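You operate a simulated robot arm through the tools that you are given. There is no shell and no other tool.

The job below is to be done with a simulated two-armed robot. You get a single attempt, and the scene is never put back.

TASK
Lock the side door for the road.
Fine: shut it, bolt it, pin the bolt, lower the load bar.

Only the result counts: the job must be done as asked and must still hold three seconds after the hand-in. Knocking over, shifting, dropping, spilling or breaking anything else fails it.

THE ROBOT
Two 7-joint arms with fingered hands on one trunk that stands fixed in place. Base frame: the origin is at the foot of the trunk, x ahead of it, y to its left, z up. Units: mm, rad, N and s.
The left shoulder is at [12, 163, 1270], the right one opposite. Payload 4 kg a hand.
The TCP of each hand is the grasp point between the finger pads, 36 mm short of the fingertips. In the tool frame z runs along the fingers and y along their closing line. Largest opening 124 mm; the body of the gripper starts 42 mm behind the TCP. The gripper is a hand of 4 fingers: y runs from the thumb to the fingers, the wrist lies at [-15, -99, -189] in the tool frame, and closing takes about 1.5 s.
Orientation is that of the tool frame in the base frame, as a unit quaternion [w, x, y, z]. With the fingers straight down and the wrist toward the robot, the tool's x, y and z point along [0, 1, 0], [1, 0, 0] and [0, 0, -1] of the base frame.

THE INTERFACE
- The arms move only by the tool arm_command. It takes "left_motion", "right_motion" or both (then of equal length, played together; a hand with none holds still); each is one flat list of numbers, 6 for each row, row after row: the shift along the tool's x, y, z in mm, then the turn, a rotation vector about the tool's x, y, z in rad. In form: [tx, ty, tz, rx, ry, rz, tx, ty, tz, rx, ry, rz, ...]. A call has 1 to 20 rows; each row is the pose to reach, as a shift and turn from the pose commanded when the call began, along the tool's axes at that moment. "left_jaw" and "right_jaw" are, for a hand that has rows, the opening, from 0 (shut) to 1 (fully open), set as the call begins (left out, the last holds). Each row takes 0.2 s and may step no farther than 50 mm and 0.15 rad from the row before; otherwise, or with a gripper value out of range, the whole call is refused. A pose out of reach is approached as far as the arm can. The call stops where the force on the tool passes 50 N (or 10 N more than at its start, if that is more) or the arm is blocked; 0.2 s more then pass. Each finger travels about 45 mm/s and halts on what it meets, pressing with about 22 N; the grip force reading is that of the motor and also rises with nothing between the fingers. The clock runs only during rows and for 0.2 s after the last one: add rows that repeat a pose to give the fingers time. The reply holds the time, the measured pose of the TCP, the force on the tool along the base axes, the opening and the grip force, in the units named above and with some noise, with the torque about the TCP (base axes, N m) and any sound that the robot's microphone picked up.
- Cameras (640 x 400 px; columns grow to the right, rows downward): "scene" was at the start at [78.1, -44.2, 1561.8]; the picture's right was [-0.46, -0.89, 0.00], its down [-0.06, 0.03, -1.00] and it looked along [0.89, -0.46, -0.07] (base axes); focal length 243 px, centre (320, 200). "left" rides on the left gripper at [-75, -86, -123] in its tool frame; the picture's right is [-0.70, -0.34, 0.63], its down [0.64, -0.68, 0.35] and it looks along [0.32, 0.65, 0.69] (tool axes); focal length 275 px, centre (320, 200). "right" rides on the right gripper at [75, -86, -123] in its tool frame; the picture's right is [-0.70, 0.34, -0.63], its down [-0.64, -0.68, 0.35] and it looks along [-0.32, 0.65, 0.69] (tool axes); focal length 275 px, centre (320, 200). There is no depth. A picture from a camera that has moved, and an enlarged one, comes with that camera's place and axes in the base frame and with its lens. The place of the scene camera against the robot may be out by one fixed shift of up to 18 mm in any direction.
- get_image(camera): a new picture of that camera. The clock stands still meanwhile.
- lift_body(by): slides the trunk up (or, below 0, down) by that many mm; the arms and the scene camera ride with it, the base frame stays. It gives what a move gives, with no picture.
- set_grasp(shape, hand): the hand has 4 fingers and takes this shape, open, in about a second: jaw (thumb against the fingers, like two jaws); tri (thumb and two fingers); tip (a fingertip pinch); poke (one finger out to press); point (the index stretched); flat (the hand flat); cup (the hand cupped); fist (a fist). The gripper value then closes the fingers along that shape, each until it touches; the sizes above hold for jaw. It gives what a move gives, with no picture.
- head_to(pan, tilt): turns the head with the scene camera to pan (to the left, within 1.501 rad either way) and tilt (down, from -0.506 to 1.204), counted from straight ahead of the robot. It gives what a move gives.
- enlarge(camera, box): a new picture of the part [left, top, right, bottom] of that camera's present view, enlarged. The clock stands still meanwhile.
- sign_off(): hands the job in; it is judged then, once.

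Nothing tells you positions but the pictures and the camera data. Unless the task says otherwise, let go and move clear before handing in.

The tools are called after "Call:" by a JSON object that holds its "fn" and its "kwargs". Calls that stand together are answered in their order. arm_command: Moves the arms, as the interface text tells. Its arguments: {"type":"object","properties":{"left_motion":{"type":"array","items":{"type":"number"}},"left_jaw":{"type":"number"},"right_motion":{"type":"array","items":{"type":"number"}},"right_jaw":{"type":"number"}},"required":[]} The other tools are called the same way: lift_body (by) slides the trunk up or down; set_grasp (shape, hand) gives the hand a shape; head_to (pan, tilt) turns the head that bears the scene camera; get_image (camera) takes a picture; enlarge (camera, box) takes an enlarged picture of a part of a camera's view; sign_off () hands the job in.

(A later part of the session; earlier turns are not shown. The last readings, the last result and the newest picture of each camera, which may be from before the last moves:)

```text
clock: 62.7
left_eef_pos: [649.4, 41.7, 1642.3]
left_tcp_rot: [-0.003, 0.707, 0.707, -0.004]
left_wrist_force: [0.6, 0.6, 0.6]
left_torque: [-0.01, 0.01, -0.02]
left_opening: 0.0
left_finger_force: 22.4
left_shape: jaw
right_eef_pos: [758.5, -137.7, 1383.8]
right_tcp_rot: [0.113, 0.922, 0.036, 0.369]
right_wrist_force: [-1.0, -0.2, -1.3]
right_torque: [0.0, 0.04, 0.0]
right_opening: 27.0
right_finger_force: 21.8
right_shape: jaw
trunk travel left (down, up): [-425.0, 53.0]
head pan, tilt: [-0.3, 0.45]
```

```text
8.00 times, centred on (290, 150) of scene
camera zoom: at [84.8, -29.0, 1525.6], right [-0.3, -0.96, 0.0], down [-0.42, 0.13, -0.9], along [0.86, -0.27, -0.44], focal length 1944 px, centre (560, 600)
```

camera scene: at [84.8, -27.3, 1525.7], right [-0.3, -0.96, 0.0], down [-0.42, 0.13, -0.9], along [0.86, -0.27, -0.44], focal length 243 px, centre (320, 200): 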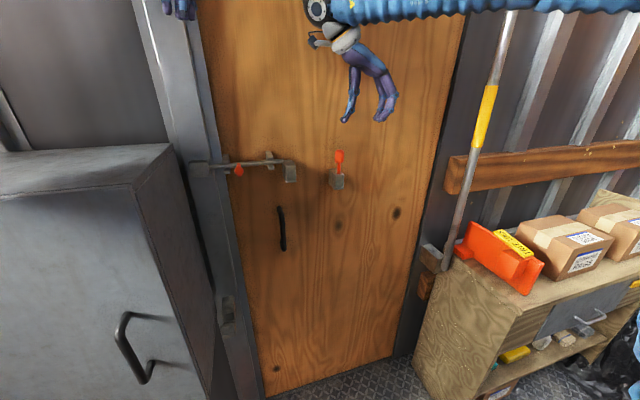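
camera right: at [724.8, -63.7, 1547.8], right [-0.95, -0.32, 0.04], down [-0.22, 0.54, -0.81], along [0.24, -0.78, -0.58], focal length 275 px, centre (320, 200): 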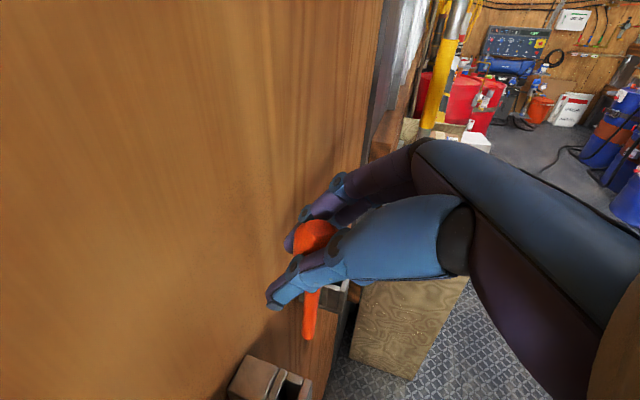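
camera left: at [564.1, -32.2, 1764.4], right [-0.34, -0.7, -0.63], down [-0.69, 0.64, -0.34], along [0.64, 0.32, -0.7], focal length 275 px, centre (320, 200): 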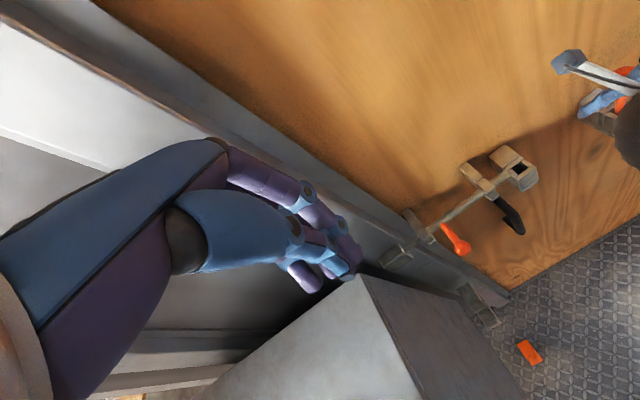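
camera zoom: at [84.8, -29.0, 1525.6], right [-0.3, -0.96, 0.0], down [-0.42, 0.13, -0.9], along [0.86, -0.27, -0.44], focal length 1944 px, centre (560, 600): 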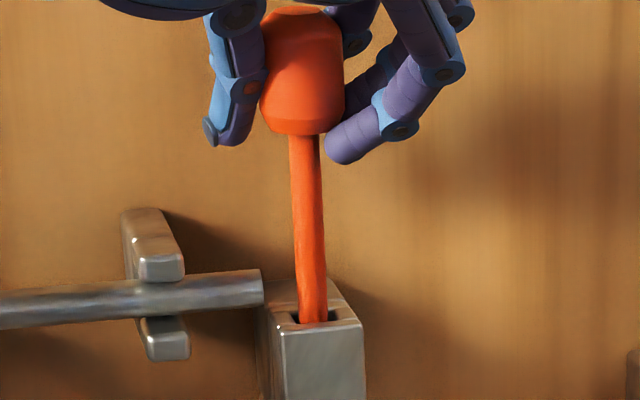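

The tip has entered the hole with no contact force. I'll keep lowering it.

Call:
{"fn": "arm_command", "kwargs": {"right_motion": [-2.7, -0.9, 2.8, 0, 0, 0, -5.4, -1.9, 5.6, 0, 0, 0, -8, -2.8, 8.5, 0, 0, 0, -10.7, -3.7, 11.3, 0, 0, 0, -13.4, -4.7, 14.1, 0, 0, 0]}}

Call:
{"fn": "enlarge", "kwargs": {"camera": "right", "box": [260, 280, 360, 390]}}

Call:
{"fn": "enlarge", "kwargs": {"camera": "scene", "box": [260, 115, 320, 175]}}

```text
clock: 63.9
left_eef_pos: [648.4, 44.0, 1642.5]
left_tcp_rot: [-0.004, 0.707, 0.707, -0.004]
left_wrist_force: [-0.5, 0.0, -0.4]
left_torque: [-0.02, -0.03, 0.02]
left_opening: 0.2
left_finger_force: 21.5
left_shape: jaw
right_eef_pos: [758.9, -137.3, 1364.3]
right_tcp_rot: [0.113, 0.922, 0.038, 0.368]
right_wrist_force: [-0.7, 0.0, -0.2]
right_torque: [0.07, 0.04, 0.0]
right_opening: 26.8
right_finger_force: 22.3
right_shape: jaw
trunk travel left (down, up): [-425.0, 53.0]
head pan, tilt: [-0.3, 0.45]
```

```text
3.64 times, centred on (310, 335) of right
camera zoom: at [729.9, -20.6, 1481.1], right [-0.95, -0.32, 0.06], down [-0.22, 0.5, -0.84], along [0.24, -0.8, -0.55], focal length 1001 px, centre (356, -291)
```

zoom: 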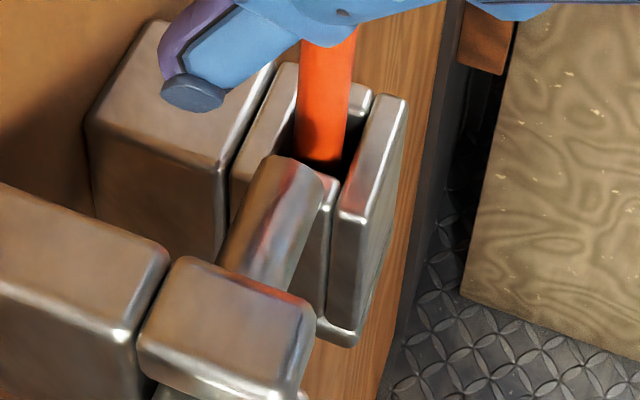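

```text
6.67 times, centred on (290, 145) of scene
camera zoom: at [84.8, -29.0, 1525.6], right [-0.3, -0.96, 0.0], down [-0.42, 0.13, -0.9], along [0.86, -0.27, -0.44], focal length 1620 px, centre (520, 567)
```

zoom: 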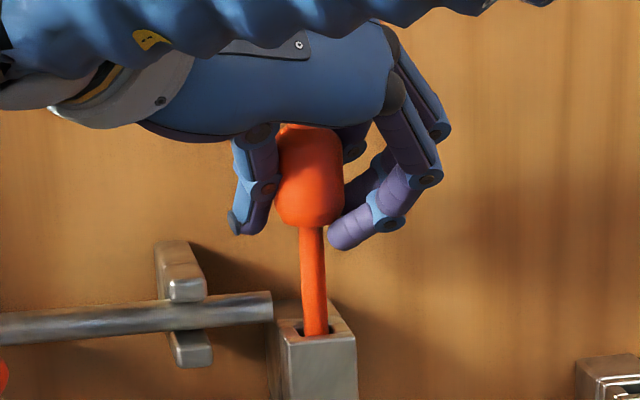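

Call:
{"fn": "arm_command", "kwargs": {"right_motion": [-2.3, -0.8, 2.5, 0, 0, 0, -4.7, -1.6, 4.9, 0, 0, 0, -7, -2.4, 7.4, 0, 0, 0, -8.7, -3, 9.2, 0, 0, 0]}}

Call:
{"fn": "enlarge", "kwargs": {"camera": "right", "box": [260, 280, 360, 390]}}

Call:
{"fn": "enlarge", "kwargs": {"camera": "scene", "box": [260, 115, 320, 175]}}

```text
clock: 64.9
left_eef_pos: [649.1, 42.6, 1642.0]
left_tcp_rot: [-0.004, 0.706, 0.708, -0.003]
left_wrist_force: [-0.1, 0.1, -0.3]
left_torque: [-0.01, 0.02, -0.03]
left_opening: 0.0
left_finger_force: 21.8
left_shape: jaw
right_eef_pos: [759.1, -138.8, 1350.4]
right_tcp_rot: [0.112, 0.923, 0.036, 0.367]
right_wrist_force: [-0.4, -0.1, -0.5]
right_torque: [0.01, 0.02, -0.01]
right_opening: 27.0
right_finger_force: 22.3
right_shape: jaw
trunk travel left (down, up): [-425.0, 53.0]
head pan, tilt: [-0.3, 0.45]
```

```text
3.64 times, centred on (310, 335) of right
camera zoom: at [729.9, -21.5, 1467.9], right [-0.95, -0.32, 0.06], down [-0.22, 0.5, -0.84], along [0.24, -0.8, -0.55], focal length 1001 px, centre (356, -291)
```

zoom: 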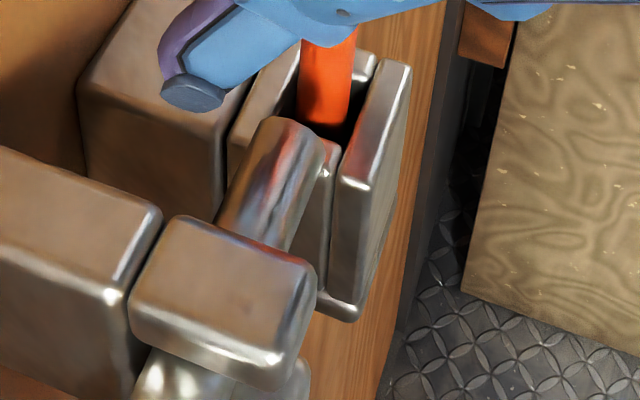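

```text
6.67 times, centred on (290, 145) of scene
camera zoom: at [84.8, -29.0, 1525.6], right [-0.3, -0.96, 0.0], down [-0.42, 0.13, -0.9], along [0.86, -0.27, -0.44], focal length 1620 px, centre (520, 567)
```

zoom: 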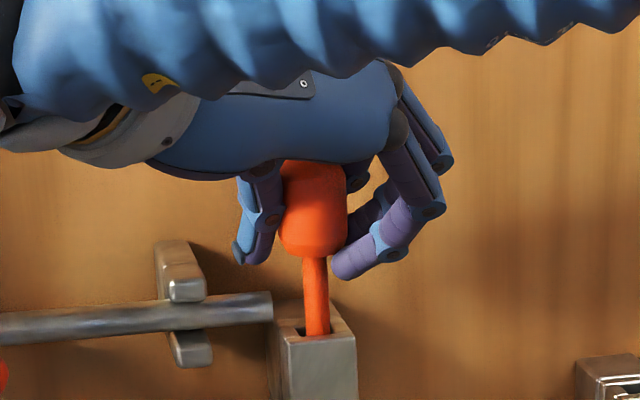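

Call:
{"fn": "arm_command", "kwargs": {"right_motion": [-1.3, -0.5, 1.4, 0, 0, 0, -2.7, -0.9, 2.8, 0, 0, 0, -4, -1.4, 4.2, 0, 0, 0, -5.3, -1.9, 5.6, 0, 0, 0]}}

Call:
{"fn": "enlarge", "kwargs": {"camera": "scene", "box": [260, 115, 320, 175]}}

```text
clock: 65.9
left_eef_pos: [645.6, 43.7, 1643.1]
left_tcp_rot: [-0.003, 0.707, 0.708, -0.004]
left_wrist_force: [0.1, 0.0, 0.7]
left_torque: [0.0, 0.03, 0.01]
left_opening: 0.0
left_finger_force: 21.5
left_shape: jaw
right_eef_pos: [755.9, -139.4, 1346.2]
right_tcp_rot: [0.114, 0.921, 0.036, 0.37]
right_wrist_force: [0.6, -1.2, 24.1]
right_torque: [-0.32, -0.38, 0.07]
right_opening: 26.1
right_finger_force: 22.6
right_shape: jaw
trunk travel left (down, up): [-425.0, 53.0]
head pan, tilt: [-0.3, 0.45]
```

```text
6.67 times, centred on (290, 145) of scene
camera zoom: at [82.8, -28.7, 1526.0], right [-0.3, -0.96, 0.0], down [-0.42, 0.13, -0.9], along [0.86, -0.27, -0.44], focal length 1620 px, centre (520, 567)
```

zoom: 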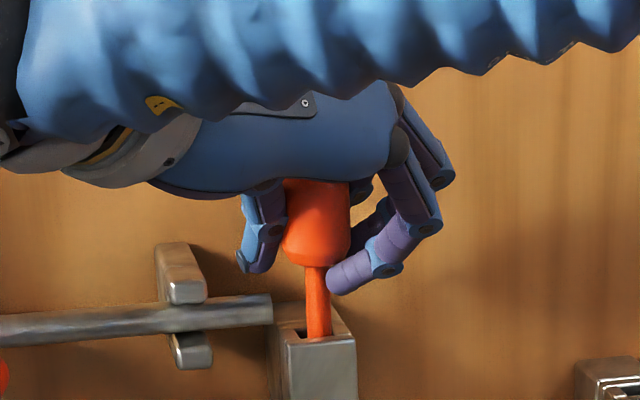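

The pin has bottomed in the socket at about 24 N with the same neck exposure it had in the holder. I'll ease off, open the fingers a little so they don't hit the bolt guide, and check.

Call:
{"fn": "arm_command", "kwargs": {"right_motion": [1, 0.4, -1.1, 0, 0, 0, 2, 0.7, -2.1, 0, 0, 0]}}

Call:
{"fn": "arm_command", "kwargs": {"right_motion": [0, 0, 0, 0, 0, 0, 0, 0, 0, 0, 0, 0, 0, 0, 0, 0, 0, 0, 0, 0, 0, 0, 0, 0], "right_jaw": 0.38}}

Call:
{"fn": "enlarge", "kwargs": {"camera": "scene", "box": [260, 115, 320, 175]}}

Call:
{"fn": "enlarge", "kwargs": {"camera": "right", "box": [220, 200, 420, 400]}}

```text
clock: 66.5
left_eef_pos: [647.1, 43.6, 1641.9]
left_tcp_rot: [-0.004, 0.707, 0.707, -0.003]
left_wrist_force: [1.0, -0.2, -0.3]
left_torque: [-0.01, -0.04, 0.01]
left_opening: 0.2
left_finger_force: 22.1
left_shape: jaw
right_eef_pos: [757.8, -139.5, 1346.8]
right_tcp_rot: [0.113, 0.922, 0.037, 0.368]
right_wrist_force: [0.7, -0.5, 14.8]
right_torque: [-0.19, -0.26, 0.03]
right_opening: 25.9
right_finger_force: 21.4
right_shape: jaw
trunk travel left (down, up): [-425.0, 53.0]
head pan, tilt: [-0.3, 0.45]
```

```text
clock: 67.5
left_eef_pos: [648.5, 42.0, 1641.1]
left_tcp_rot: [-0.003, 0.706, 0.708, -0.004]
left_wrist_force: [0.4, 0.3, 0.4]
left_torque: [0.01, 0.0, 0.03]
left_opening: 0.1
left_finger_force: 22.2
left_shape: jaw
right_eef_pos: [758.3, -138.8, 1346.1]
right_tcp_rot: [0.113, 0.923, 0.036, 0.367]
right_wrist_force: [-0.1, 0.6, 0.4]
right_torque: [-0.01, 0.0, 0.01]
right_opening: 46.9
right_finger_force: 0.0
right_shape: jaw
trunk travel left (down, up): [-425.0, 53.0]
head pan, tilt: [-0.3, 0.45]
```

```text
6.67 times, centred on (290, 145) of scene
camera zoom: at [85.0, -29.1, 1525.6], right [-0.3, -0.96, 0.0], down [-0.42, 0.13, -0.9], along [0.86, -0.27, -0.44], focal length 1620 px, centre (520, 567)
```

zoom: 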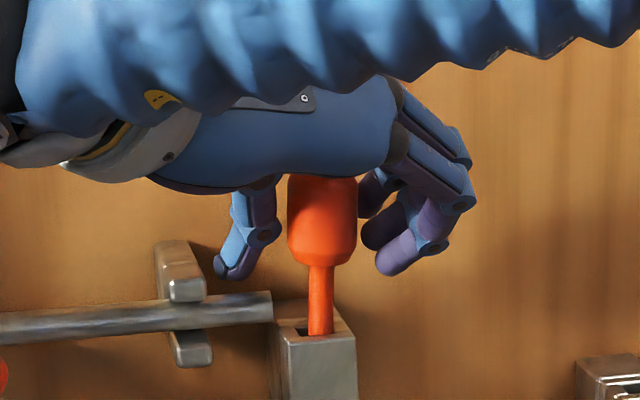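

```text
2.00 times, centred on (320, 300) of right
camera zoom: at [730.1, -21.6, 1462.7], right [-0.95, -0.32, 0.06], down [-0.22, 0.5, -0.84], along [0.24, -0.8, -0.55], focal length 551 px, centre (320, 0)
```

zoom: 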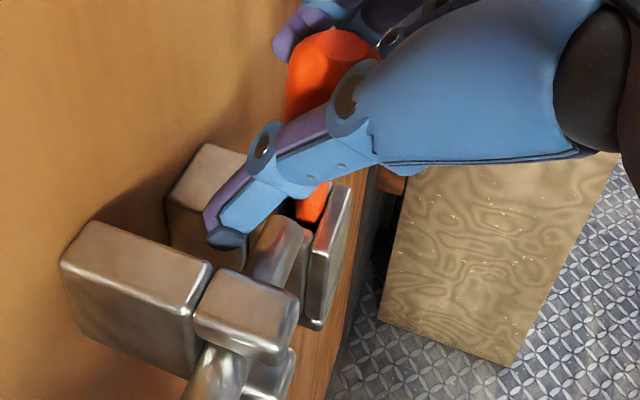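

The pin is standing free in the socket. I'll retreat back and up without sideways drift.

Call:
{"fn": "arm_command", "kwargs": {"right_motion": [-0.5, 2.1, -12, 0, 0, 0, -1, 4.3, -24, 0, 0, 0, -1.5, 6.4, -36, 0, 0, 0, -2, 8.7, -49, 0, 0, 0, -3, 12.2, -68, 0, 0, 0, -4, 16.5, -92, 0, 0, 0]}}

Call:
{"fn": "enlarge", "kwargs": {"camera": "scene", "box": [180, 90, 380, 215]}}

Call:
{"fn": "get_image", "kwargs": {"camera": "right"}}

```text
clock: 68.9
left_eef_pos: [646.4, 43.7, 1642.8]
left_tcp_rot: [-0.002, 0.707, 0.707, -0.003]
left_wrist_force: [-0.4, 0.8, -0.3]
left_torque: [-0.03, 0.0, -0.02]
left_opening: 0.1
left_finger_force: 21.8
left_shape: jaw
right_eef_pos: [689.1, -136.5, 1413.7]
right_tcp_rot: [0.113, 0.922, 0.037, 0.369]
right_wrist_force: [-1.0, -0.1, 0.4]
right_torque: [-0.03, 0.03, -0.03]
right_opening: 46.8
right_finger_force: 0.1
right_shape: jaw
trunk travel left (down, up): [-425.0, 53.0]
head pan, tilt: [-0.3, 0.45]
```

```text
3.20 times, centred on (280, 152) of scene
camera zoom: at [83.2, -28.7, 1525.8], right [-0.3, -0.96, 0.0], down [-0.42, 0.13, -0.9], along [0.86, -0.27, -0.44], focal length 778 px, centre (448, 352)
```

zoom: 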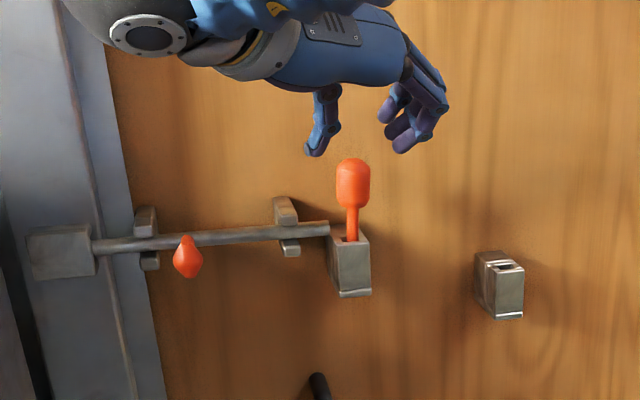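

```text
taken
camera right: at [661.2, -19.6, 1529.9], right [-0.95, -0.32, 0.06], down [-0.22, 0.5, -0.84], along [0.24, -0.8, -0.55], focal length 275 px, centre (320, 200)
```

right: 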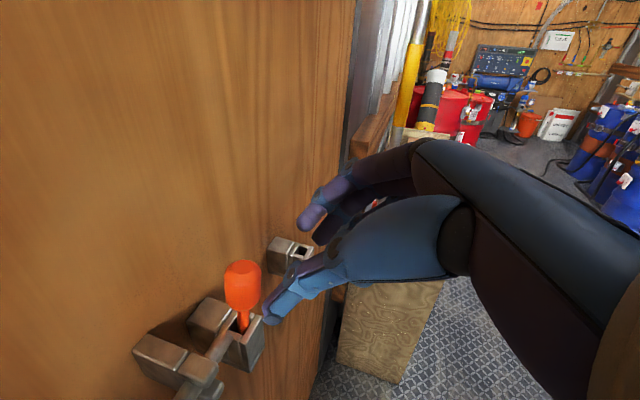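

The door is shut, bolted and pinned. The load bar stands at about [680, -746], with its pivot near z 812 and the yellow grip from z 1310 to 1490. I'll move the right hand over to a pre-grasp in front of the grip, keeping clear of the wall.

Call:
{"fn": "arm_command", "kwargs": {"right_motion": [-10.3, 23.8, -7.1, 0.0257, 0.004, 0.0217, -20.5, 47.6, -14.3, 0.0514, 0.008, 0.0434, -30.8, 71.4, -21.4, 0.0771, 0.012, 0.0651, -41, 95.2, -28.6, 0.1029, 0.016, 0.0869, -51.3, 119, -35.7, 0.1286, 0.02, 0.1086, -61.5, 142.8, -42.9, 0.1543, 0.024, 0.1303, -71.8, 166.6, -50, 0.18, 0.028, 0.152, -76.2, 200, -43.5, 0.18, 0.028, 0.152, -80.7, 233.4, -37, 0.18, 0.028, 0.152, -85.1, 266.8, -30.5, 0.18, 0.028, 0.152, -89.6, 300.3, -24.1, 0.18, 0.028, 0.152, -94, 333.7, -17.6, 0.18, 0.028, 0.152, -98.5, 367.1, -11.1, 0.18, 0.028, 0.152, -102.9, 400.5, -4.6, 0.18, 0.028, 0.152, -107.4, 433.9, 1.9, 0.18, 0.028, 0.152, -111.8, 467.3, 8.4, 0.18, 0.028, 0.152, -116.3, 500.8, 14.9, 0.18, 0.028, 0.152, -120.7, 534.2, 21.3, 0.18, 0.028, 0.152, -125.2, 567.6, 27.8, 0.18, 0.028, 0.152, -129.6, 601, 34.3, 0.18, 0.028, 0.152], "right_jaw": 0.7}}

Call:
{"fn": "get_image", "kwargs": {"camera": "right"}}

Call:
{"fn": "head_to", "kwargs": {"pan": -0.7, "tilt": 0.3}}

Call:
{"fn": "get_image", "kwargs": {"camera": "scene"}}

```text
clock: 73.1
left_eef_pos: [648.0, 41.9, 1642.5]
left_tcp_rot: [-0.003, 0.706, 0.708, -0.002]
left_wrist_force: [0.2, -0.1, 1.1]
left_torque: [0.04, 0.03, 0.0]
left_opening: 0.2
left_finger_force: 21.5
left_shape: jaw
right_eef_pos: [610.8, -750.5, 1442.7]
right_tcp_rot: [0.0, 0.923, 0.002, 0.384]
right_wrist_force: [-0.4, 0.7, -0.2]
right_torque: [0.04, 0.02, 0.03]
right_opening: 86.8
right_finger_force: 0.1
right_shape: jaw
trunk travel left (down, up): [-425.0, 53.0]
head pan, tilt: [-0.3, 0.45]
```

```text
taken
camera right: at [577.0, -663.8, 1582.5], right [-0.94, -0.34, -0.05], down [-0.21, 0.68, -0.7], along [0.27, -0.65, -0.71], focal length 275 px, centre (320, 200)
```

right: 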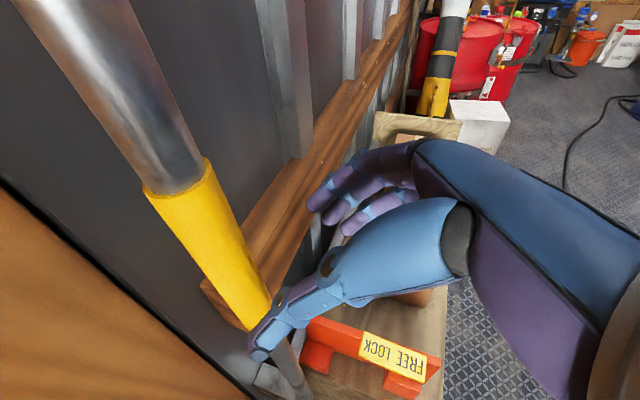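

```text
clock: 74.0
left_eef_pos: [648.1, 43.0, 1641.8]
left_tcp_rot: [-0.004, 0.706, 0.708, -0.002]
left_wrist_force: [0.6, 1.0, 0.3]
left_torque: [0.01, -0.02, 0.01]
left_opening: 0.0
left_finger_force: 21.8
left_shape: jaw
right_eef_pos: [611.0, -748.8, 1443.4]
right_tcp_rot: [0.001, 0.923, 0.001, 0.384]
right_wrist_force: [-0.2, 0.3, 0.1]
right_torque: [0.01, -0.01, -0.03]
right_opening: 86.9
right_finger_force: 0.0
right_shape: jaw
trunk travel left (down, up): [-425.0, 53.0]
head pan, tilt: [-0.7, 0.3]
```

```text
taken
camera scene: at [68.3, -62.1, 1539.7], right [-0.64, -0.77, 0.01], down [-0.23, 0.19, -0.95], along [0.73, -0.61, -0.3], focal length 243 px, centre (320, 200)
```

scene: 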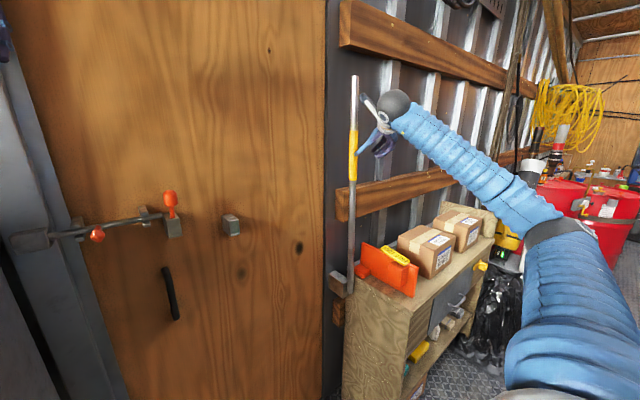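

The bar's yellow grip, about 33 mm across, is at roughly [686, -741]. I'll move in so it lies between thumb and fingers at about z 1372.

Call:
{"fn": "arm_command", "kwargs": {"right_motion": [0.5, -1.6, 20.6, 0, 0, 0, 1.1, -3.2, 41.3, 0, 0, 0, 1.6, -4.8, 61.9, 0, 0, 0, 2.2, -6.4, 82.6, 0, 0, 0, 2.7, -8, 100, 0, 0, 0]}}

Call:
{"fn": "get_image", "kwargs": {"camera": "right"}}

Call:
{"fn": "enlarge", "kwargs": {"camera": "scene", "box": [310, 60, 450, 200]}}

```text
clock: 75.2
left_eef_pos: [649.6, 42.2, 1641.2]
left_tcp_rot: [-0.003, 0.706, 0.708, -0.004]
left_wrist_force: [0.3, -0.4, -0.4]
left_torque: [0.02, 0.0, 0.03]
left_opening: 0.3
left_finger_force: 22.4
left_shape: jaw
right_eef_pos: [685.7, -738.9, 1371.9]
right_tcp_rot: [0.0, 0.924, 0.001, 0.383]
right_wrist_force: [0.1, -0.7, 0.2]
right_torque: [-0.02, 0.0, -0.01]
right_opening: 86.6
right_finger_force: 0.1
right_shape: jaw
trunk travel left (down, up): [-425.0, 53.0]
head pan, tilt: [-0.7, 0.3]
```

```text
taken
camera right: at [651.0, -653.7, 1512.6], right [-0.94, -0.34, -0.05], down [-0.21, 0.68, -0.7], along [0.27, -0.65, -0.71], focal length 275 px, centre (320, 200)
```

right: 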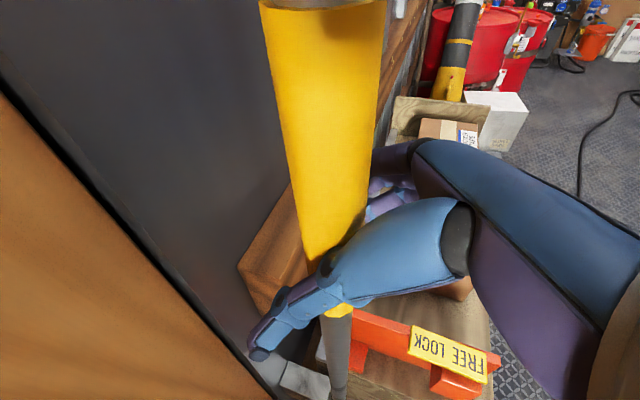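

```text
2.86 times, centred on (380, 130) of scene
camera zoom: at [68.8, -62.4, 1539.7], right [-0.64, -0.76, 0.01], down [-0.23, 0.19, -0.95], along [0.73, -0.62, -0.3], focal length 694 px, centre (149, 400)
```

zoom: 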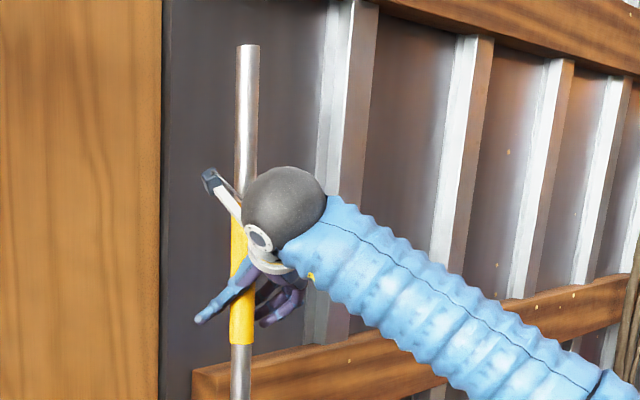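

The grip lies between thumb and fingers. I'll close to a loose cage of about 37 mm around the 33 mm bar, and then start the swing with a small test move.

Call:
{"fn": "arm_command", "kwargs": {"right_motion": [0, 0, 0, 0, 0, 0, 0, 0, 0, 0, 0, 0, 0, 0, 0, 0, 0, 0, 0, 0, 0, 0, 0, 0], "right_jaw": 0.3}}

Call:
{"fn": "get_image", "kwargs": {"camera": "right"}}

```text
clock: 76.2
left_eef_pos: [648.0, 44.1, 1642.5]
left_tcp_rot: [-0.003, 0.706, 0.708, -0.003]
left_wrist_force: [0.4, 0.1, 0.1]
left_torque: [0.01, 0.02, 0.01]
left_opening: 0.0
left_finger_force: 22.1
left_shape: jaw
right_eef_pos: [684.3, -740.8, 1373.7]
right_tcp_rot: [0.002, 0.923, 0.001, 0.385]
right_wrist_force: [-0.1, 0.7, 0.2]
right_torque: [-0.07, -0.02, -0.03]
right_opening: 42.6
right_finger_force: 0.1
right_shape: jaw
trunk travel left (down, up): [-425.0, 53.0]
head pan, tilt: [-0.7, 0.3]
```

```text
taken
camera right: at [650.1, -654.0, 1513.3], right [-0.94, -0.34, -0.05], down [-0.21, 0.68, -0.7], along [0.27, -0.65, -0.71], focal length 275 px, centre (320, 200)
```

right: 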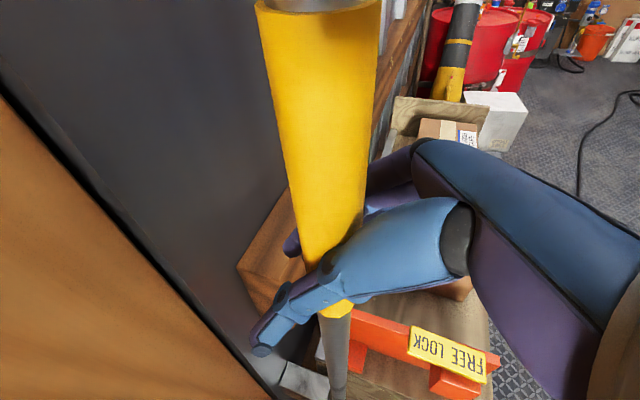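

Call:
{"fn": "arm_command", "kwargs": {"right_motion": [-0.2, -19.3, 0.2, 0, 0, -0.049, -0.9, -38.5, 0.9, 0, 0, -0.099, -2.1, -57.7, 2.1, 0, 0, -0.148, -3.8, -76.8, 3.8, 0, 0, -0.196, -5.9, -95.9, 5.9, 0, 0, -0.244]}}

Call:
{"fn": "get_image", "kwargs": {"camera": "right"}}

Call:
{"fn": "get_image", "kwargs": {"camera": "scene"}}

```text
clock: 77.3
left_eef_pos: [650.0, 41.5, 1641.0]
left_tcp_rot: [-0.004, 0.707, 0.707, -0.004]
left_wrist_force: [0.0, -0.5, 0.1]
left_torque: [0.01, -0.02, 0.02]
left_opening: 0.0
left_finger_force: 22.0
left_shape: jaw
right_eef_pos: [684.9, -646.0, 1362.6]
right_tcp_rot: [0.046, 0.917, 0.114, 0.38]
right_wrist_force: [5.9, -4.4, -12.3]
right_torque: [-0.33, -0.2, -0.24]
right_opening: 21.8
right_finger_force: 22.3
right_shape: jaw
trunk travel left (down, up): [-425.0, 53.0]
head pan, tilt: [-0.7, 0.3]
```

```text
taken
camera right: at [636.7, -543.8, 1486.9], right [-0.87, -0.5, 0.03], down [-0.32, 0.5, -0.8], along [0.39, -0.71, -0.59], focal length 275 px, centre (320, 200)
```

right: 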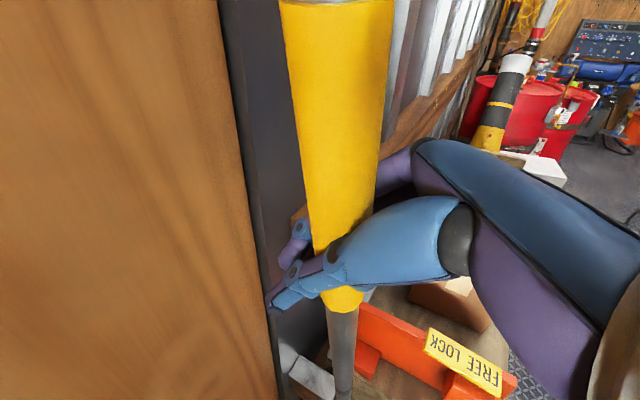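

```text
taken
camera scene: at [70.0, -63.6, 1539.5], right [-0.64, -0.76, 0.01], down [-0.23, 0.19, -0.95], along [0.73, -0.62, -0.3], focal length 243 px, centre (320, 200)
```

scene: 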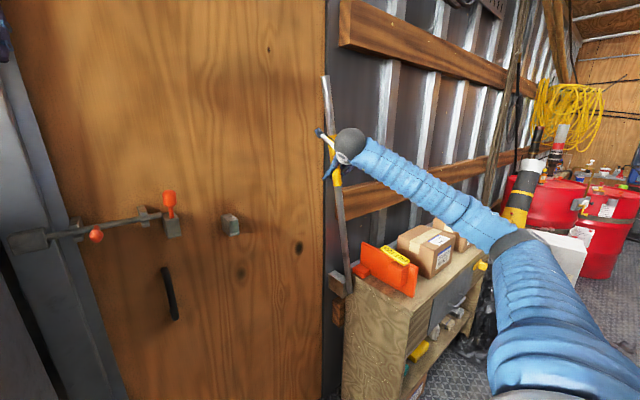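

The bar swings easily with the hand and forces are low. I'll continue the arc to about 34°.

Call:
{"fn": "arm_command", "kwargs": {"right_motion": [2.4, -22.8, 3.2, 0, 0, -0.0571, 4.1, -45.6, 7, 0, 0, -0.1133, 5.1, -68.2, 11.5, 0, 0, -0.1682, 5.4, -90.7, 16.7, 0, 0, -0.222, 5, -113, 22.5, 0, 0, -0.2747, 3.9, -135.3, 28.9, 0, 0, -0.326, 2.2, -157.3, 36, 0, 0, -0.3759, -0.3, -178.9, 43.6, 0, 0, -0.4246, -3.6, -200.3, 51.9, 0, 0, -0.4718, -7.5, -221.3, 60.8, 0, 0, -0.5175]}}

Call:
{"fn": "get_image", "kwargs": {"camera": "right"}}

Call:
{"fn": "get_image", "kwargs": {"camera": "scene"}}

```text
clock: 79.5
left_eef_pos: [650.1, 42.1, 1640.7]
left_tcp_rot: [-0.004, 0.707, 0.707, -0.004]
left_wrist_force: [-0.2, 1.0, 0.1]
left_torque: [0.01, 0.03, 0.03]
left_opening: 0.0
left_finger_force: 21.7
left_shape: jaw
right_eef_pos: [685.6, -433.1, 1275.7]
right_tcp_rot: [0.143, 0.857, 0.345, 0.355]
right_wrist_force: [13.0, -9.8, -12.5]
right_torque: [0.12, -0.13, -0.28]
right_opening: 19.8
right_finger_force: 21.5
right_shape: jaw
trunk travel left (down, up): [-425.0, 53.0]
head pan, tilt: [-0.7, 0.3]
```

```text
taken
camera right: at [596.3, -319.4, 1359.6], right [-0.64, -0.72, 0.26], down [-0.42, 0.05, -0.91], along [0.65, -0.69, -0.33], focal length 275 px, centre (320, 200)
```

right: 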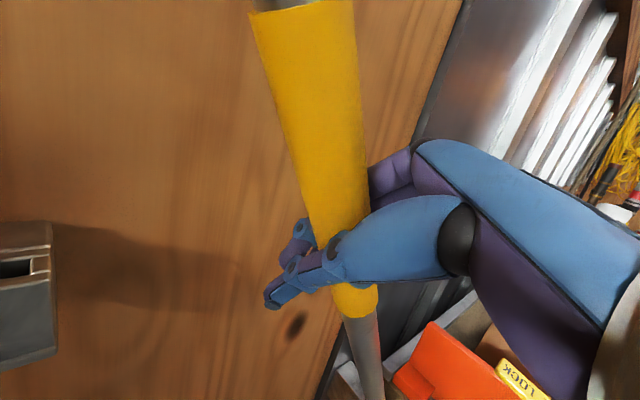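

```text
taken
camera scene: at [70.8, -63.7, 1539.5], right [-0.64, -0.76, 0.01], down [-0.24, 0.19, -0.95], along [0.73, -0.62, -0.3], focal length 243 px, centre (320, 200)
```

scene: 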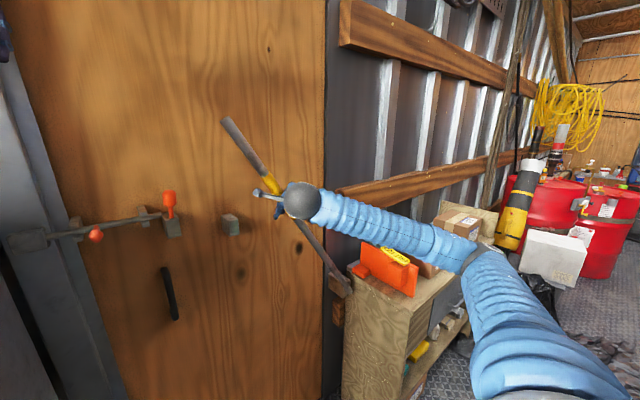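

The bar follows nicely at about 34° and its tip stays inside the knob's radius. I'll continue down to about 59°, easing x slightly to match the bar's plane.

Call:
{"fn": "arm_command", "kwargs": {"right_motion": [3.7, -20.4, 12.8, 0, 0, -0.0463, 9.8, -40.7, 23.8, 0, 0, -0.0913, 15, -60.9, 35.4, 0, 0, -0.1347, 18.8, -81.6, 46.9, 0, 0, -0.177, 21.7, -102, 59, 0, 0, -0.218, 23.7, -122.3, 71.5, 0, 0, -0.2578, 24.9, -142.3, 84.5, 0, 0, -0.2967, 25.1, -162.1, 97.9, 0, 0, -0.3344, 24.5, -181.6, 111.8, 0, 0, -0.3712, 22.9, -200.6, 126.1, 0, 0, -0.4072]}}

Call:
{"fn": "get_image", "kwargs": {"camera": "right"}}

Call:
{"fn": "head_to", "kwargs": {"pan": -0.3, "tilt": 0.6}}

Call:
{"fn": "get_image", "kwargs": {"camera": "scene"}}

```text
clock: 80.5
left_eef_pos: [651.4, 43.9, 1641.3]
left_tcp_rot: [-0.003, 0.708, 0.706, -0.005]
left_wrist_force: [0.5, -0.6, -0.1]
left_torque: [0.03, -0.04, 0.01]
left_opening: 0.1
left_finger_force: 21.8
left_shape: jaw
right_eef_pos: [682.2, -361.3, 1157.0]
right_tcp_rot: [0.136, 0.843, 0.414, 0.314]
right_wrist_force: [30.7, 36.9, 25.5]
right_torque: [-0.66, 0.04, 0.63]
right_opening: 17.8
right_finger_force: 21.6
right_shape: jaw
trunk travel left (down, up): [-425.0, 53.0]
head pan, tilt: [-0.7, 0.3]
stopped in row 4 (right hand): the force on the tool passed its limit at 55 N (the readings are from after the stop); the commanded pose is now the measured one
```

```text
taken
camera right: at [584.9, -252.8, 1240.3], right [-0.52, -0.78, 0.36], down [-0.49, -0.07, -0.87], along [0.7, -0.63, -0.35], focal length 275 px, centre (320, 200)
```

right: 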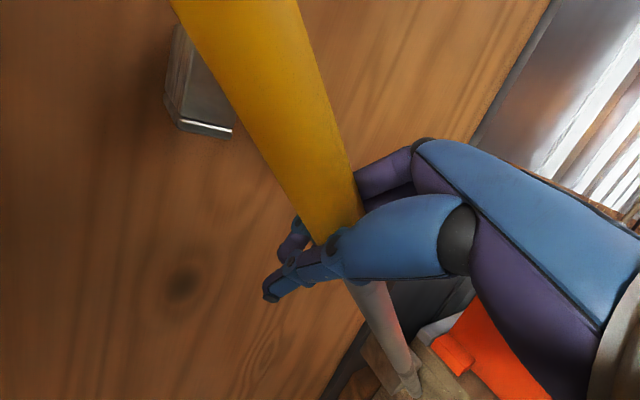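

```text
clock: 81.3
left_eef_pos: [648.0, 48.4, 1641.2]
left_tcp_rot: [-0.002, 0.708, 0.707, -0.006]
left_wrist_force: [-0.3, -0.6, -0.7]
left_torque: [0.02, 0.02, 0.0]
left_opening: 0.0
left_finger_force: 21.9
left_shape: jaw
right_eef_pos: [680.2, -362.9, 1153.8]
right_tcp_rot: [0.135, 0.846, 0.412, 0.31]
right_wrist_force: [37.2, 35.5, 33.6]
right_torque: [-0.76, -0.04, 0.86]
right_opening: 16.3
right_finger_force: 21.9
right_shape: jaw
trunk travel left (down, up): [-425.0, 53.0]
head pan, tilt: [-0.3, 0.6]
```

```text
taken
camera scene: at [82.5, -23.1, 1512.3], right [-0.3, -0.96, 0.01], down [-0.55, 0.16, -0.82], along [0.78, -0.25, -0.57], focal length 243 px, centre (320, 200)
```

scene: 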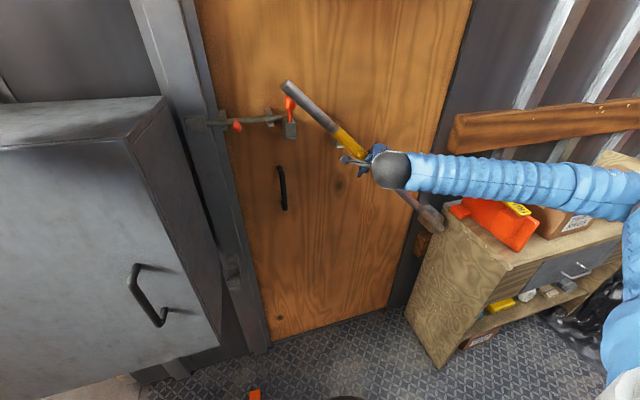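

The hand slid a few centimetres down the bar and the force limit stopped the move, with the bar now at about 47° and held. I'll ease the hand toward the reported force to take off the strain, then reassess.

Call:
{"fn": "arm_command", "kwargs": {"right_motion": [4.1, 0.9, -0.7, 0, 0, 0, 8.2, 1.7, -1.5, 0, 0, 0, 12.3, 2.6, -2.2, 0, 0, 0, 12.3, 2.6, -2.2, 0, 0, 0]}}

Call:
{"fn": "get_image", "kwargs": {"camera": "right"}}

Call:
{"fn": "enlarge", "kwargs": {"camera": "scene", "box": [260, 60, 470, 260]}}

```text
clock: 82.3
left_eef_pos: [648.1, 41.4, 1640.8]
left_tcp_rot: [-0.002, 0.707, 0.707, -0.004]
left_wrist_force: [0.1, -0.3, 0.2]
left_torque: [-0.03, 0.02, -0.01]
left_opening: 0.1
left_finger_force: 21.8
left_shape: jaw
right_eef_pos: [682.4, -359.1, 1157.7]
right_tcp_rot: [0.134, 0.848, 0.41, 0.307]
right_wrist_force: [-1.8, 1.6, -4.6]
right_torque: [-0.07, -0.2, 0.16]
right_opening: 19.4
right_finger_force: 21.9
right_shape: jaw
trunk travel left (down, up): [-425.0, 53.0]
head pan, tilt: [-0.3, 0.6]
```

```text
taken
camera right: at [589.6, -250.5, 1242.3], right [-0.52, -0.77, 0.37], down [-0.51, -0.07, -0.86], along [0.69, -0.64, -0.35], focal length 275 px, centre (320, 200)
```

right: 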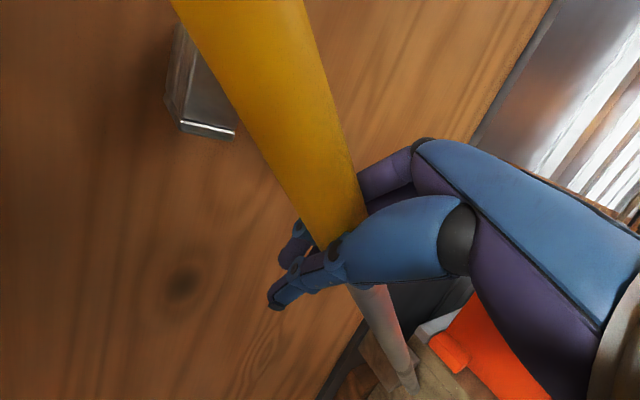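

```text
2.00 times, centred on (365, 160) of scene
camera zoom: at [80.9, -28.7, 1511.9], right [-0.3, -0.95, 0.0], down [-0.55, 0.17, -0.82], along [0.78, -0.24, -0.57], focal length 486 px, centre (230, 280)
```

zoom: 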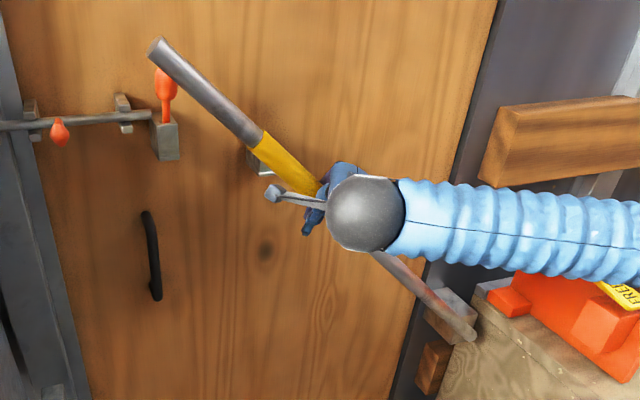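

The strain is gone and the bar stays put under friction. I'll loosen the grip slightly so the hand can slide, and continue in shorter stages.

Call:
{"fn": "arm_command", "kwargs": {"right_motion": [0, 0, 0, 0, 0, 0, 0, 0, 0, 0, 0, 0, 3.4, -14.6, 11.6, 0, 0, -0.056, 6.1, -28.6, 23.1, 0, 0, -0.112, 8.2, -42.6, 35.1, 0, 0, -0.168, 9.7, -56.4, 47.2, 0, 0, -0.224, 10.7, -70.6, 60.2, 0, 0, -0.28], "right_jaw": 0.4}}

Call:
{"fn": "get_image", "kwargs": {"camera": "right"}}

Call:
{"fn": "get_image", "kwargs": {"camera": "scene"}}

```text
clock: 83.5
left_eef_pos: [651.4, 41.5, 1639.9]
left_tcp_rot: [-0.004, 0.707, 0.707, -0.004]
left_wrist_force: [-1.2, -0.5, 0.5]
left_torque: [0.01, -0.02, 0.01]
left_opening: 0.3
left_finger_force: 21.3
left_shape: jaw
right_eef_pos: [652.1, -314.5, 1004.2]
right_tcp_rot: [0.093, 0.842, 0.477, 0.233]
right_wrist_force: [45.3, 9.6, -2.6]
right_torque: [0.17, 0.54, 2.16]
right_opening: 54.0
right_finger_force: 0.1
right_shape: jaw
right hand out of reach, approached as far as the arm can: row 5
trunk travel left (down, up): [-425.0, 53.0]
head pan, tilt: [-0.3, 0.6]
stopped in row 5 (right hand): the force on the tool passed its limit at 61 N (the readings are from after the stop); the commanded pose is now the measured one
```

```text
taken
camera right: at [560.9, -213.2, 1101.4], right [-0.35, -0.81, 0.47], down [-0.63, -0.16, -0.76], along [0.69, -0.56, -0.46], focal length 275 px, centre (320, 200)
```

right: 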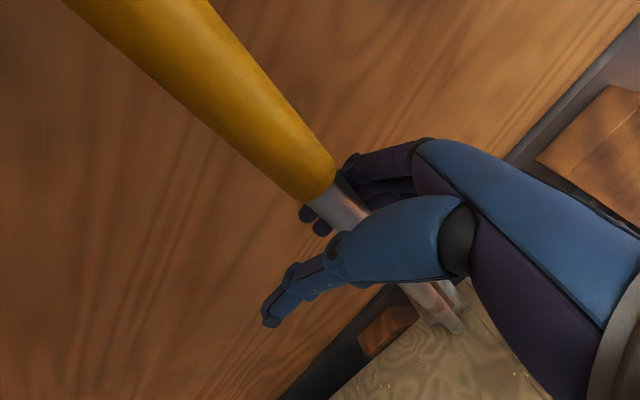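

```text
taken
camera scene: at [85.1, -27.7, 1512.0], right [-0.29, -0.96, 0.0], down [-0.55, 0.17, -0.82], along [0.78, -0.24, -0.57], focal length 243 px, centre (320, 200)
```

scene: 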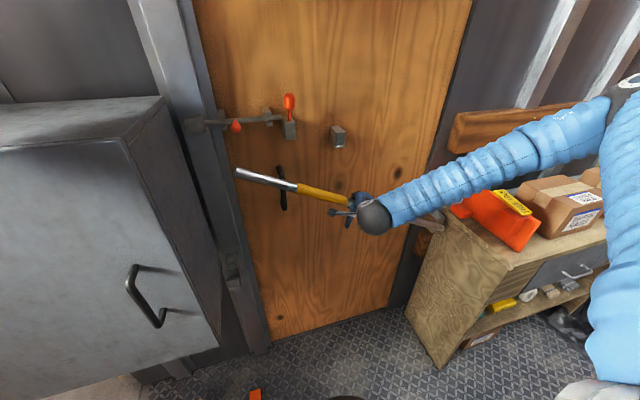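

The arm reached the edge of its workspace: the hand sits low at [652, -314, 1004] with the bar at about 68° and pulled a little toward the robot. I'll ease the hand toward the bar's plane. After that I'll use the trunk slide, which has plenty of travel, to lower the bar the rest of the way.

Call:
{"fn": "arm_command", "kwargs": {"right_motion": [2.2, 3.8, 2.4, 0, 0, 0, 4.4, 7.6, 4.8, 0, 0, 0, 6.5, 11.4, 7.2, 0, 0, 0, 8.7, 15.2, 9.6, 0, 0, 0]}}

Call:
{"fn": "get_image", "kwargs": {"camera": "right"}}

Call:
{"fn": "enlarge", "kwargs": {"camera": "scene", "box": [200, 100, 480, 280]}}

```text
clock: 84.5
left_eef_pos: [649.0, 40.3, 1641.7]
left_tcp_rot: [-0.003, 0.707, 0.707, -0.004]
left_wrist_force: [-0.3, -0.6, -0.2]
left_torque: [0.0, 0.02, -0.03]
left_opening: 0.0
left_finger_force: 22.2
left_shape: jaw
right_eef_pos: [665.6, -317.3, 1001.2]
right_tcp_rot: [0.091, 0.844, 0.476, 0.229]
right_wrist_force: [5.7, 3.4, 1.7]
right_torque: [-0.03, -0.09, 0.41]
right_opening: 49.2
right_finger_force: 0.2
right_shape: jaw
trunk travel left (down, up): [-425.0, 53.0]
head pan, tilt: [-0.3, 0.6]
```

```text
taken
camera right: at [575.9, -215.3, 1099.3], right [-0.35, -0.81, 0.47], down [-0.64, -0.16, -0.75], along [0.68, -0.57, -0.46], focal length 275 px, centre (320, 200)
```

right: 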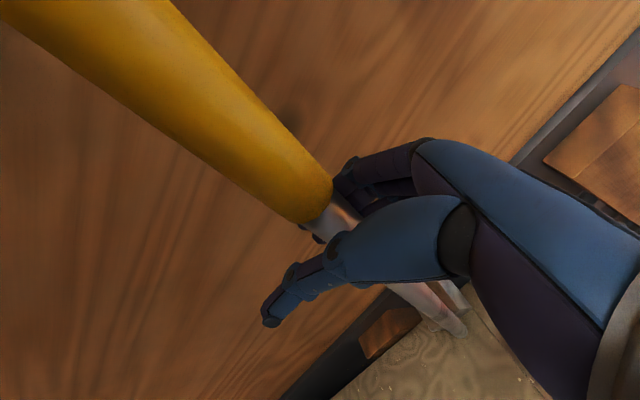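

```text
2.22 times, centred on (340, 190) of scene
camera zoom: at [81.1, -28.5, 1512.1], right [-0.3, -0.96, 0.0], down [-0.55, 0.17, -0.82], along [0.78, -0.24, -0.57], focal length 540 px, centre (276, 222)
```

zoom: 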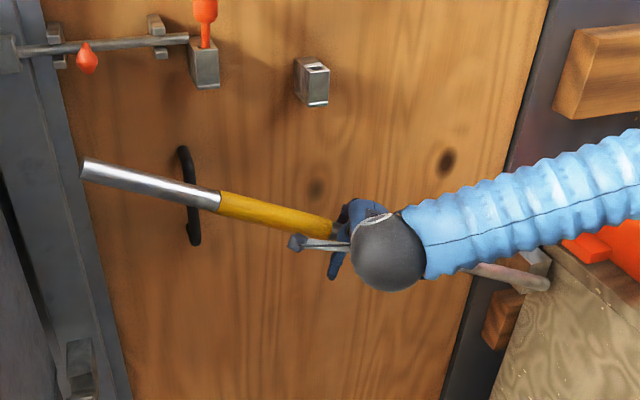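

The bar is held by its own hinge friction at about 65°, with almost no load on the hand. I'll open and back the hand off so I can re-grip from above in a better orientation for pushing it down.

Call:
{"fn": "arm_command", "kwargs": {"right_motion": [0, 0, 0, 0, 0, 0, 0, 0, 0, 0, 0, 0, 0, 0, 0, 0, 0, 0, 0, 0, 0, 0, 0, 0, 0, 0, 0, 0, 0, 0], "right_jaw": 1}}

Call:
{"fn": "arm_command", "kwargs": {"right_motion": [0, 0, -14, 0, 0, 0, 0, 0, -28, 0, 0, 0, 0, 0, -42, 0, 0, 0, 0, 0, -56, 0, 0, 0, 0, 0, -75, 0, 0, 0, 0, 0, -95, 0, 0, 0, 0, 0, -115, 0, 0, 0]}}

Call:
{"fn": "get_image", "kwargs": {"camera": "right"}}

Call:
{"fn": "get_image", "kwargs": {"camera": "scene"}}

```text
clock: 85.7
left_eef_pos: [649.3, 41.5, 1640.5]
left_tcp_rot: [-0.003, 0.707, 0.707, -0.004]
left_wrist_force: [-0.1, -0.1, 0.4]
left_torque: [-0.02, 0.0, 0.05]
left_opening: 0.0
left_finger_force: 22.1
left_shape: jaw
right_eef_pos: [667.6, -315.1, 1001.9]
right_tcp_rot: [0.092, 0.843, 0.477, 0.23]
right_wrist_force: [0.2, -0.2, 0.4]
right_torque: [0.0, 0.01, 0.02]
right_opening: 123.7
right_finger_force: 0.1
right_shape: jaw
trunk travel left (down, up): [-425.0, 53.0]
head pan, tilt: [-0.3, 0.6]
```

```text
clock: 87.3
left_eef_pos: [648.6, 41.3, 1642.0]
left_tcp_rot: [-0.004, 0.707, 0.708, -0.004]
left_wrist_force: [-0.7, 0.4, -1.2]
left_torque: [0.01, -0.01, 0.03]
left_opening: 0.0
left_finger_force: 22.6
left_shape: jaw
right_eef_pos: [610.7, -323.6, 1102.2]
right_tcp_rot: [0.092, 0.844, 0.476, 0.23]
right_wrist_force: [-0.5, -0.6, -0.2]
right_torque: [0.04, -0.02, 0.01]
right_opening: 123.9
right_finger_force: 0.1
right_shape: jaw
trunk travel left (down, up): [-425.0, 53.0]
head pan, tilt: [-0.3, 0.6]
```

```text
taken
camera right: at [520.9, -222.2, 1200.9], right [-0.35, -0.81, 0.47], down [-0.64, -0.16, -0.75], along [0.69, -0.57, -0.46], focal length 275 px, centre (320, 200)
```

right: 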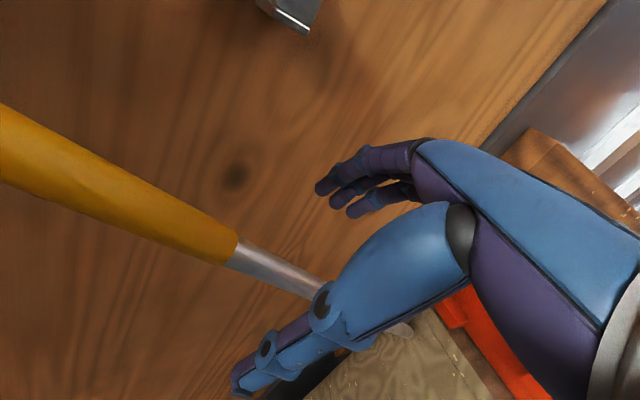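

```text
taken
camera scene: at [80.6, -28.3, 1512.2], right [-0.3, -0.96, 0.0], down [-0.55, 0.17, -0.82], along [0.78, -0.24, -0.57], focal length 243 px, centre (320, 200)
```

scene: 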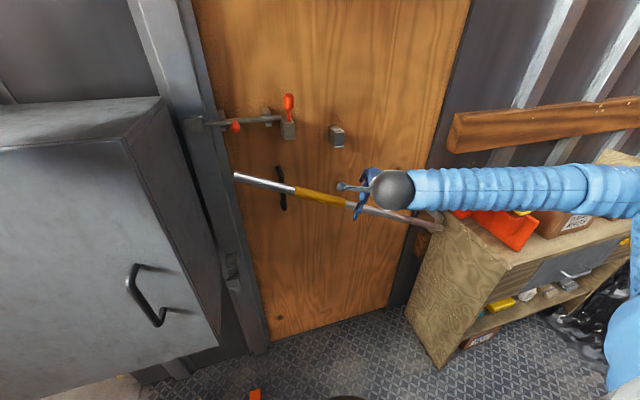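

The bar stays where it is at about 66°, and its line is well measured. I'll swing the hand to hover above the yellow grip with the fingers pointing down and straddling it.

Call:
{"fn": "arm_command", "kwargs": {"right_motion": [16.8, 1.9, -10.5, 0.0719, 0.0269, -0.0516, 33.6, 3.9, -21, 0.1438, 0.0538, -0.1033, 50.3, 5.8, -31.4, 0.2156, 0.0806, -0.1549, 67.1, 7.7, -41.9, 0.2875, 0.1075, -0.2065, 84.1, 11, -31.1, 0.3594, 0.1344, -0.2581, 101, 14.2, -20.3, 0.4313, 0.1613, -0.3098, 118, 17.5, -9.5, 0.5031, 0.1881, -0.3614, 135, 20.7, 1.3, 0.575, 0.215, -0.413]}}

Call:
{"fn": "get_image", "kwargs": {"camera": "right"}}

Call:
{"fn": "get_image", "kwargs": {"camera": "scene"}}

```text
clock: 89.1
left_eef_pos: [650.7, 41.4, 1640.7]
left_tcp_rot: [-0.003, 0.707, 0.707, -0.005]
left_wrist_force: [0.1, 0.0, -0.4]
left_torque: [0.0, 0.02, 0.03]
left_opening: 0.0
left_finger_force: 22.0
left_shape: jaw
right_eef_pos: [689.5, -220.1, 1149.1]
right_tcp_rot: [-0.157, 0.692, 0.688, 0.151]
right_wrist_force: [-0.9, 0.6, -1.0]
right_torque: [-0.01, 0.0, 0.03]
right_opening: 123.8
right_finger_force: 0.1
right_shape: jaw
trunk travel left (down, up): [-425.0, 53.0]
head pan, tilt: [-0.3, 0.6]
```

```text
taken
camera right: at [605.9, -203.2, 1292.3], right [0.34, -0.9, 0.28], down [-0.69, -0.44, -0.58], along [0.64, 0.01, -0.77], focal length 275 px, centre (320, 200)
```

right: 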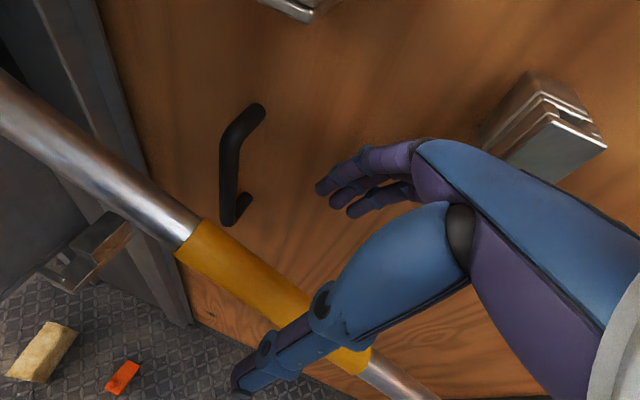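

```text
taken
camera scene: at [82.5, -27.8, 1512.0], right [-0.3, -0.96, 0.0], down [-0.55, 0.17, -0.82], along [0.78, -0.24, -0.57], focal length 243 px, centre (320, 200)
```

scene: 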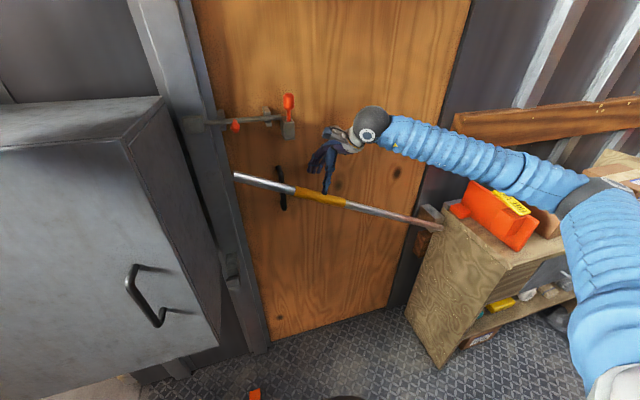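

The hand is directly above the yellow grip, with thumb and fingers on either side. I'll lower it over the bar and close.

Call:
{"fn": "arm_command", "kwargs": {"right_motion": [-6, -0.4, 12.8, 0, 0, 0, -12, -0.7, 25.6, 0, 0, 0, -18, -1.1, 38.5, 0, 0, 0, -24, -1.5, 51.3, 0, 0, 0, -30, -1.8, 64.1, 0, 0, 0, -36, -2.2, 76.9, 0, 0, 0]}}

Call:
{"fn": "get_image", "kwargs": {"camera": "right"}}

```text
clock: 90.5
left_eef_pos: [648.6, 40.1, 1641.0]
left_tcp_rot: [-0.004, 0.707, 0.707, -0.003]
left_wrist_force: [-1.0, -0.6, 0.6]
left_torque: [0.01, 0.0, 0.06]
left_opening: 0.1
left_finger_force: 21.9
left_shape: jaw
right_eef_pos: [685.5, -220.5, 1064.7]
right_tcp_rot: [-0.156, 0.691, 0.689, 0.152]
right_wrist_force: [0.5, -0.8, 0.0]
right_torque: [-0.01, -0.02, -0.05]
right_opening: 123.9
right_finger_force: 0.1
right_shape: jaw
trunk travel left (down, up): [-425.0, 53.0]
head pan, tilt: [-0.3, 0.6]
```

```text
taken
camera right: at [600.3, -203.6, 1208.5], right [0.34, -0.9, 0.28], down [-0.69, -0.44, -0.58], along [0.64, 0.01, -0.77], focal length 275 px, centre (320, 200)
```

right: 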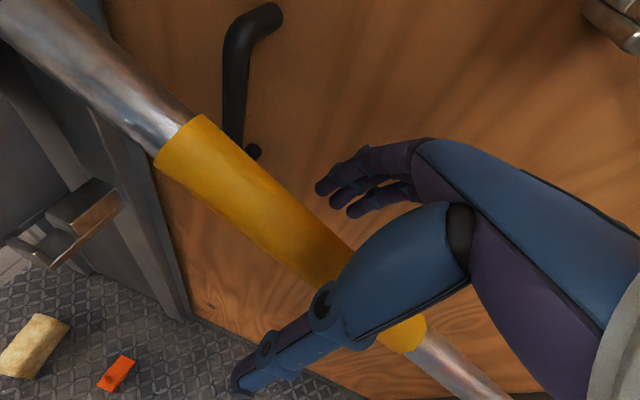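

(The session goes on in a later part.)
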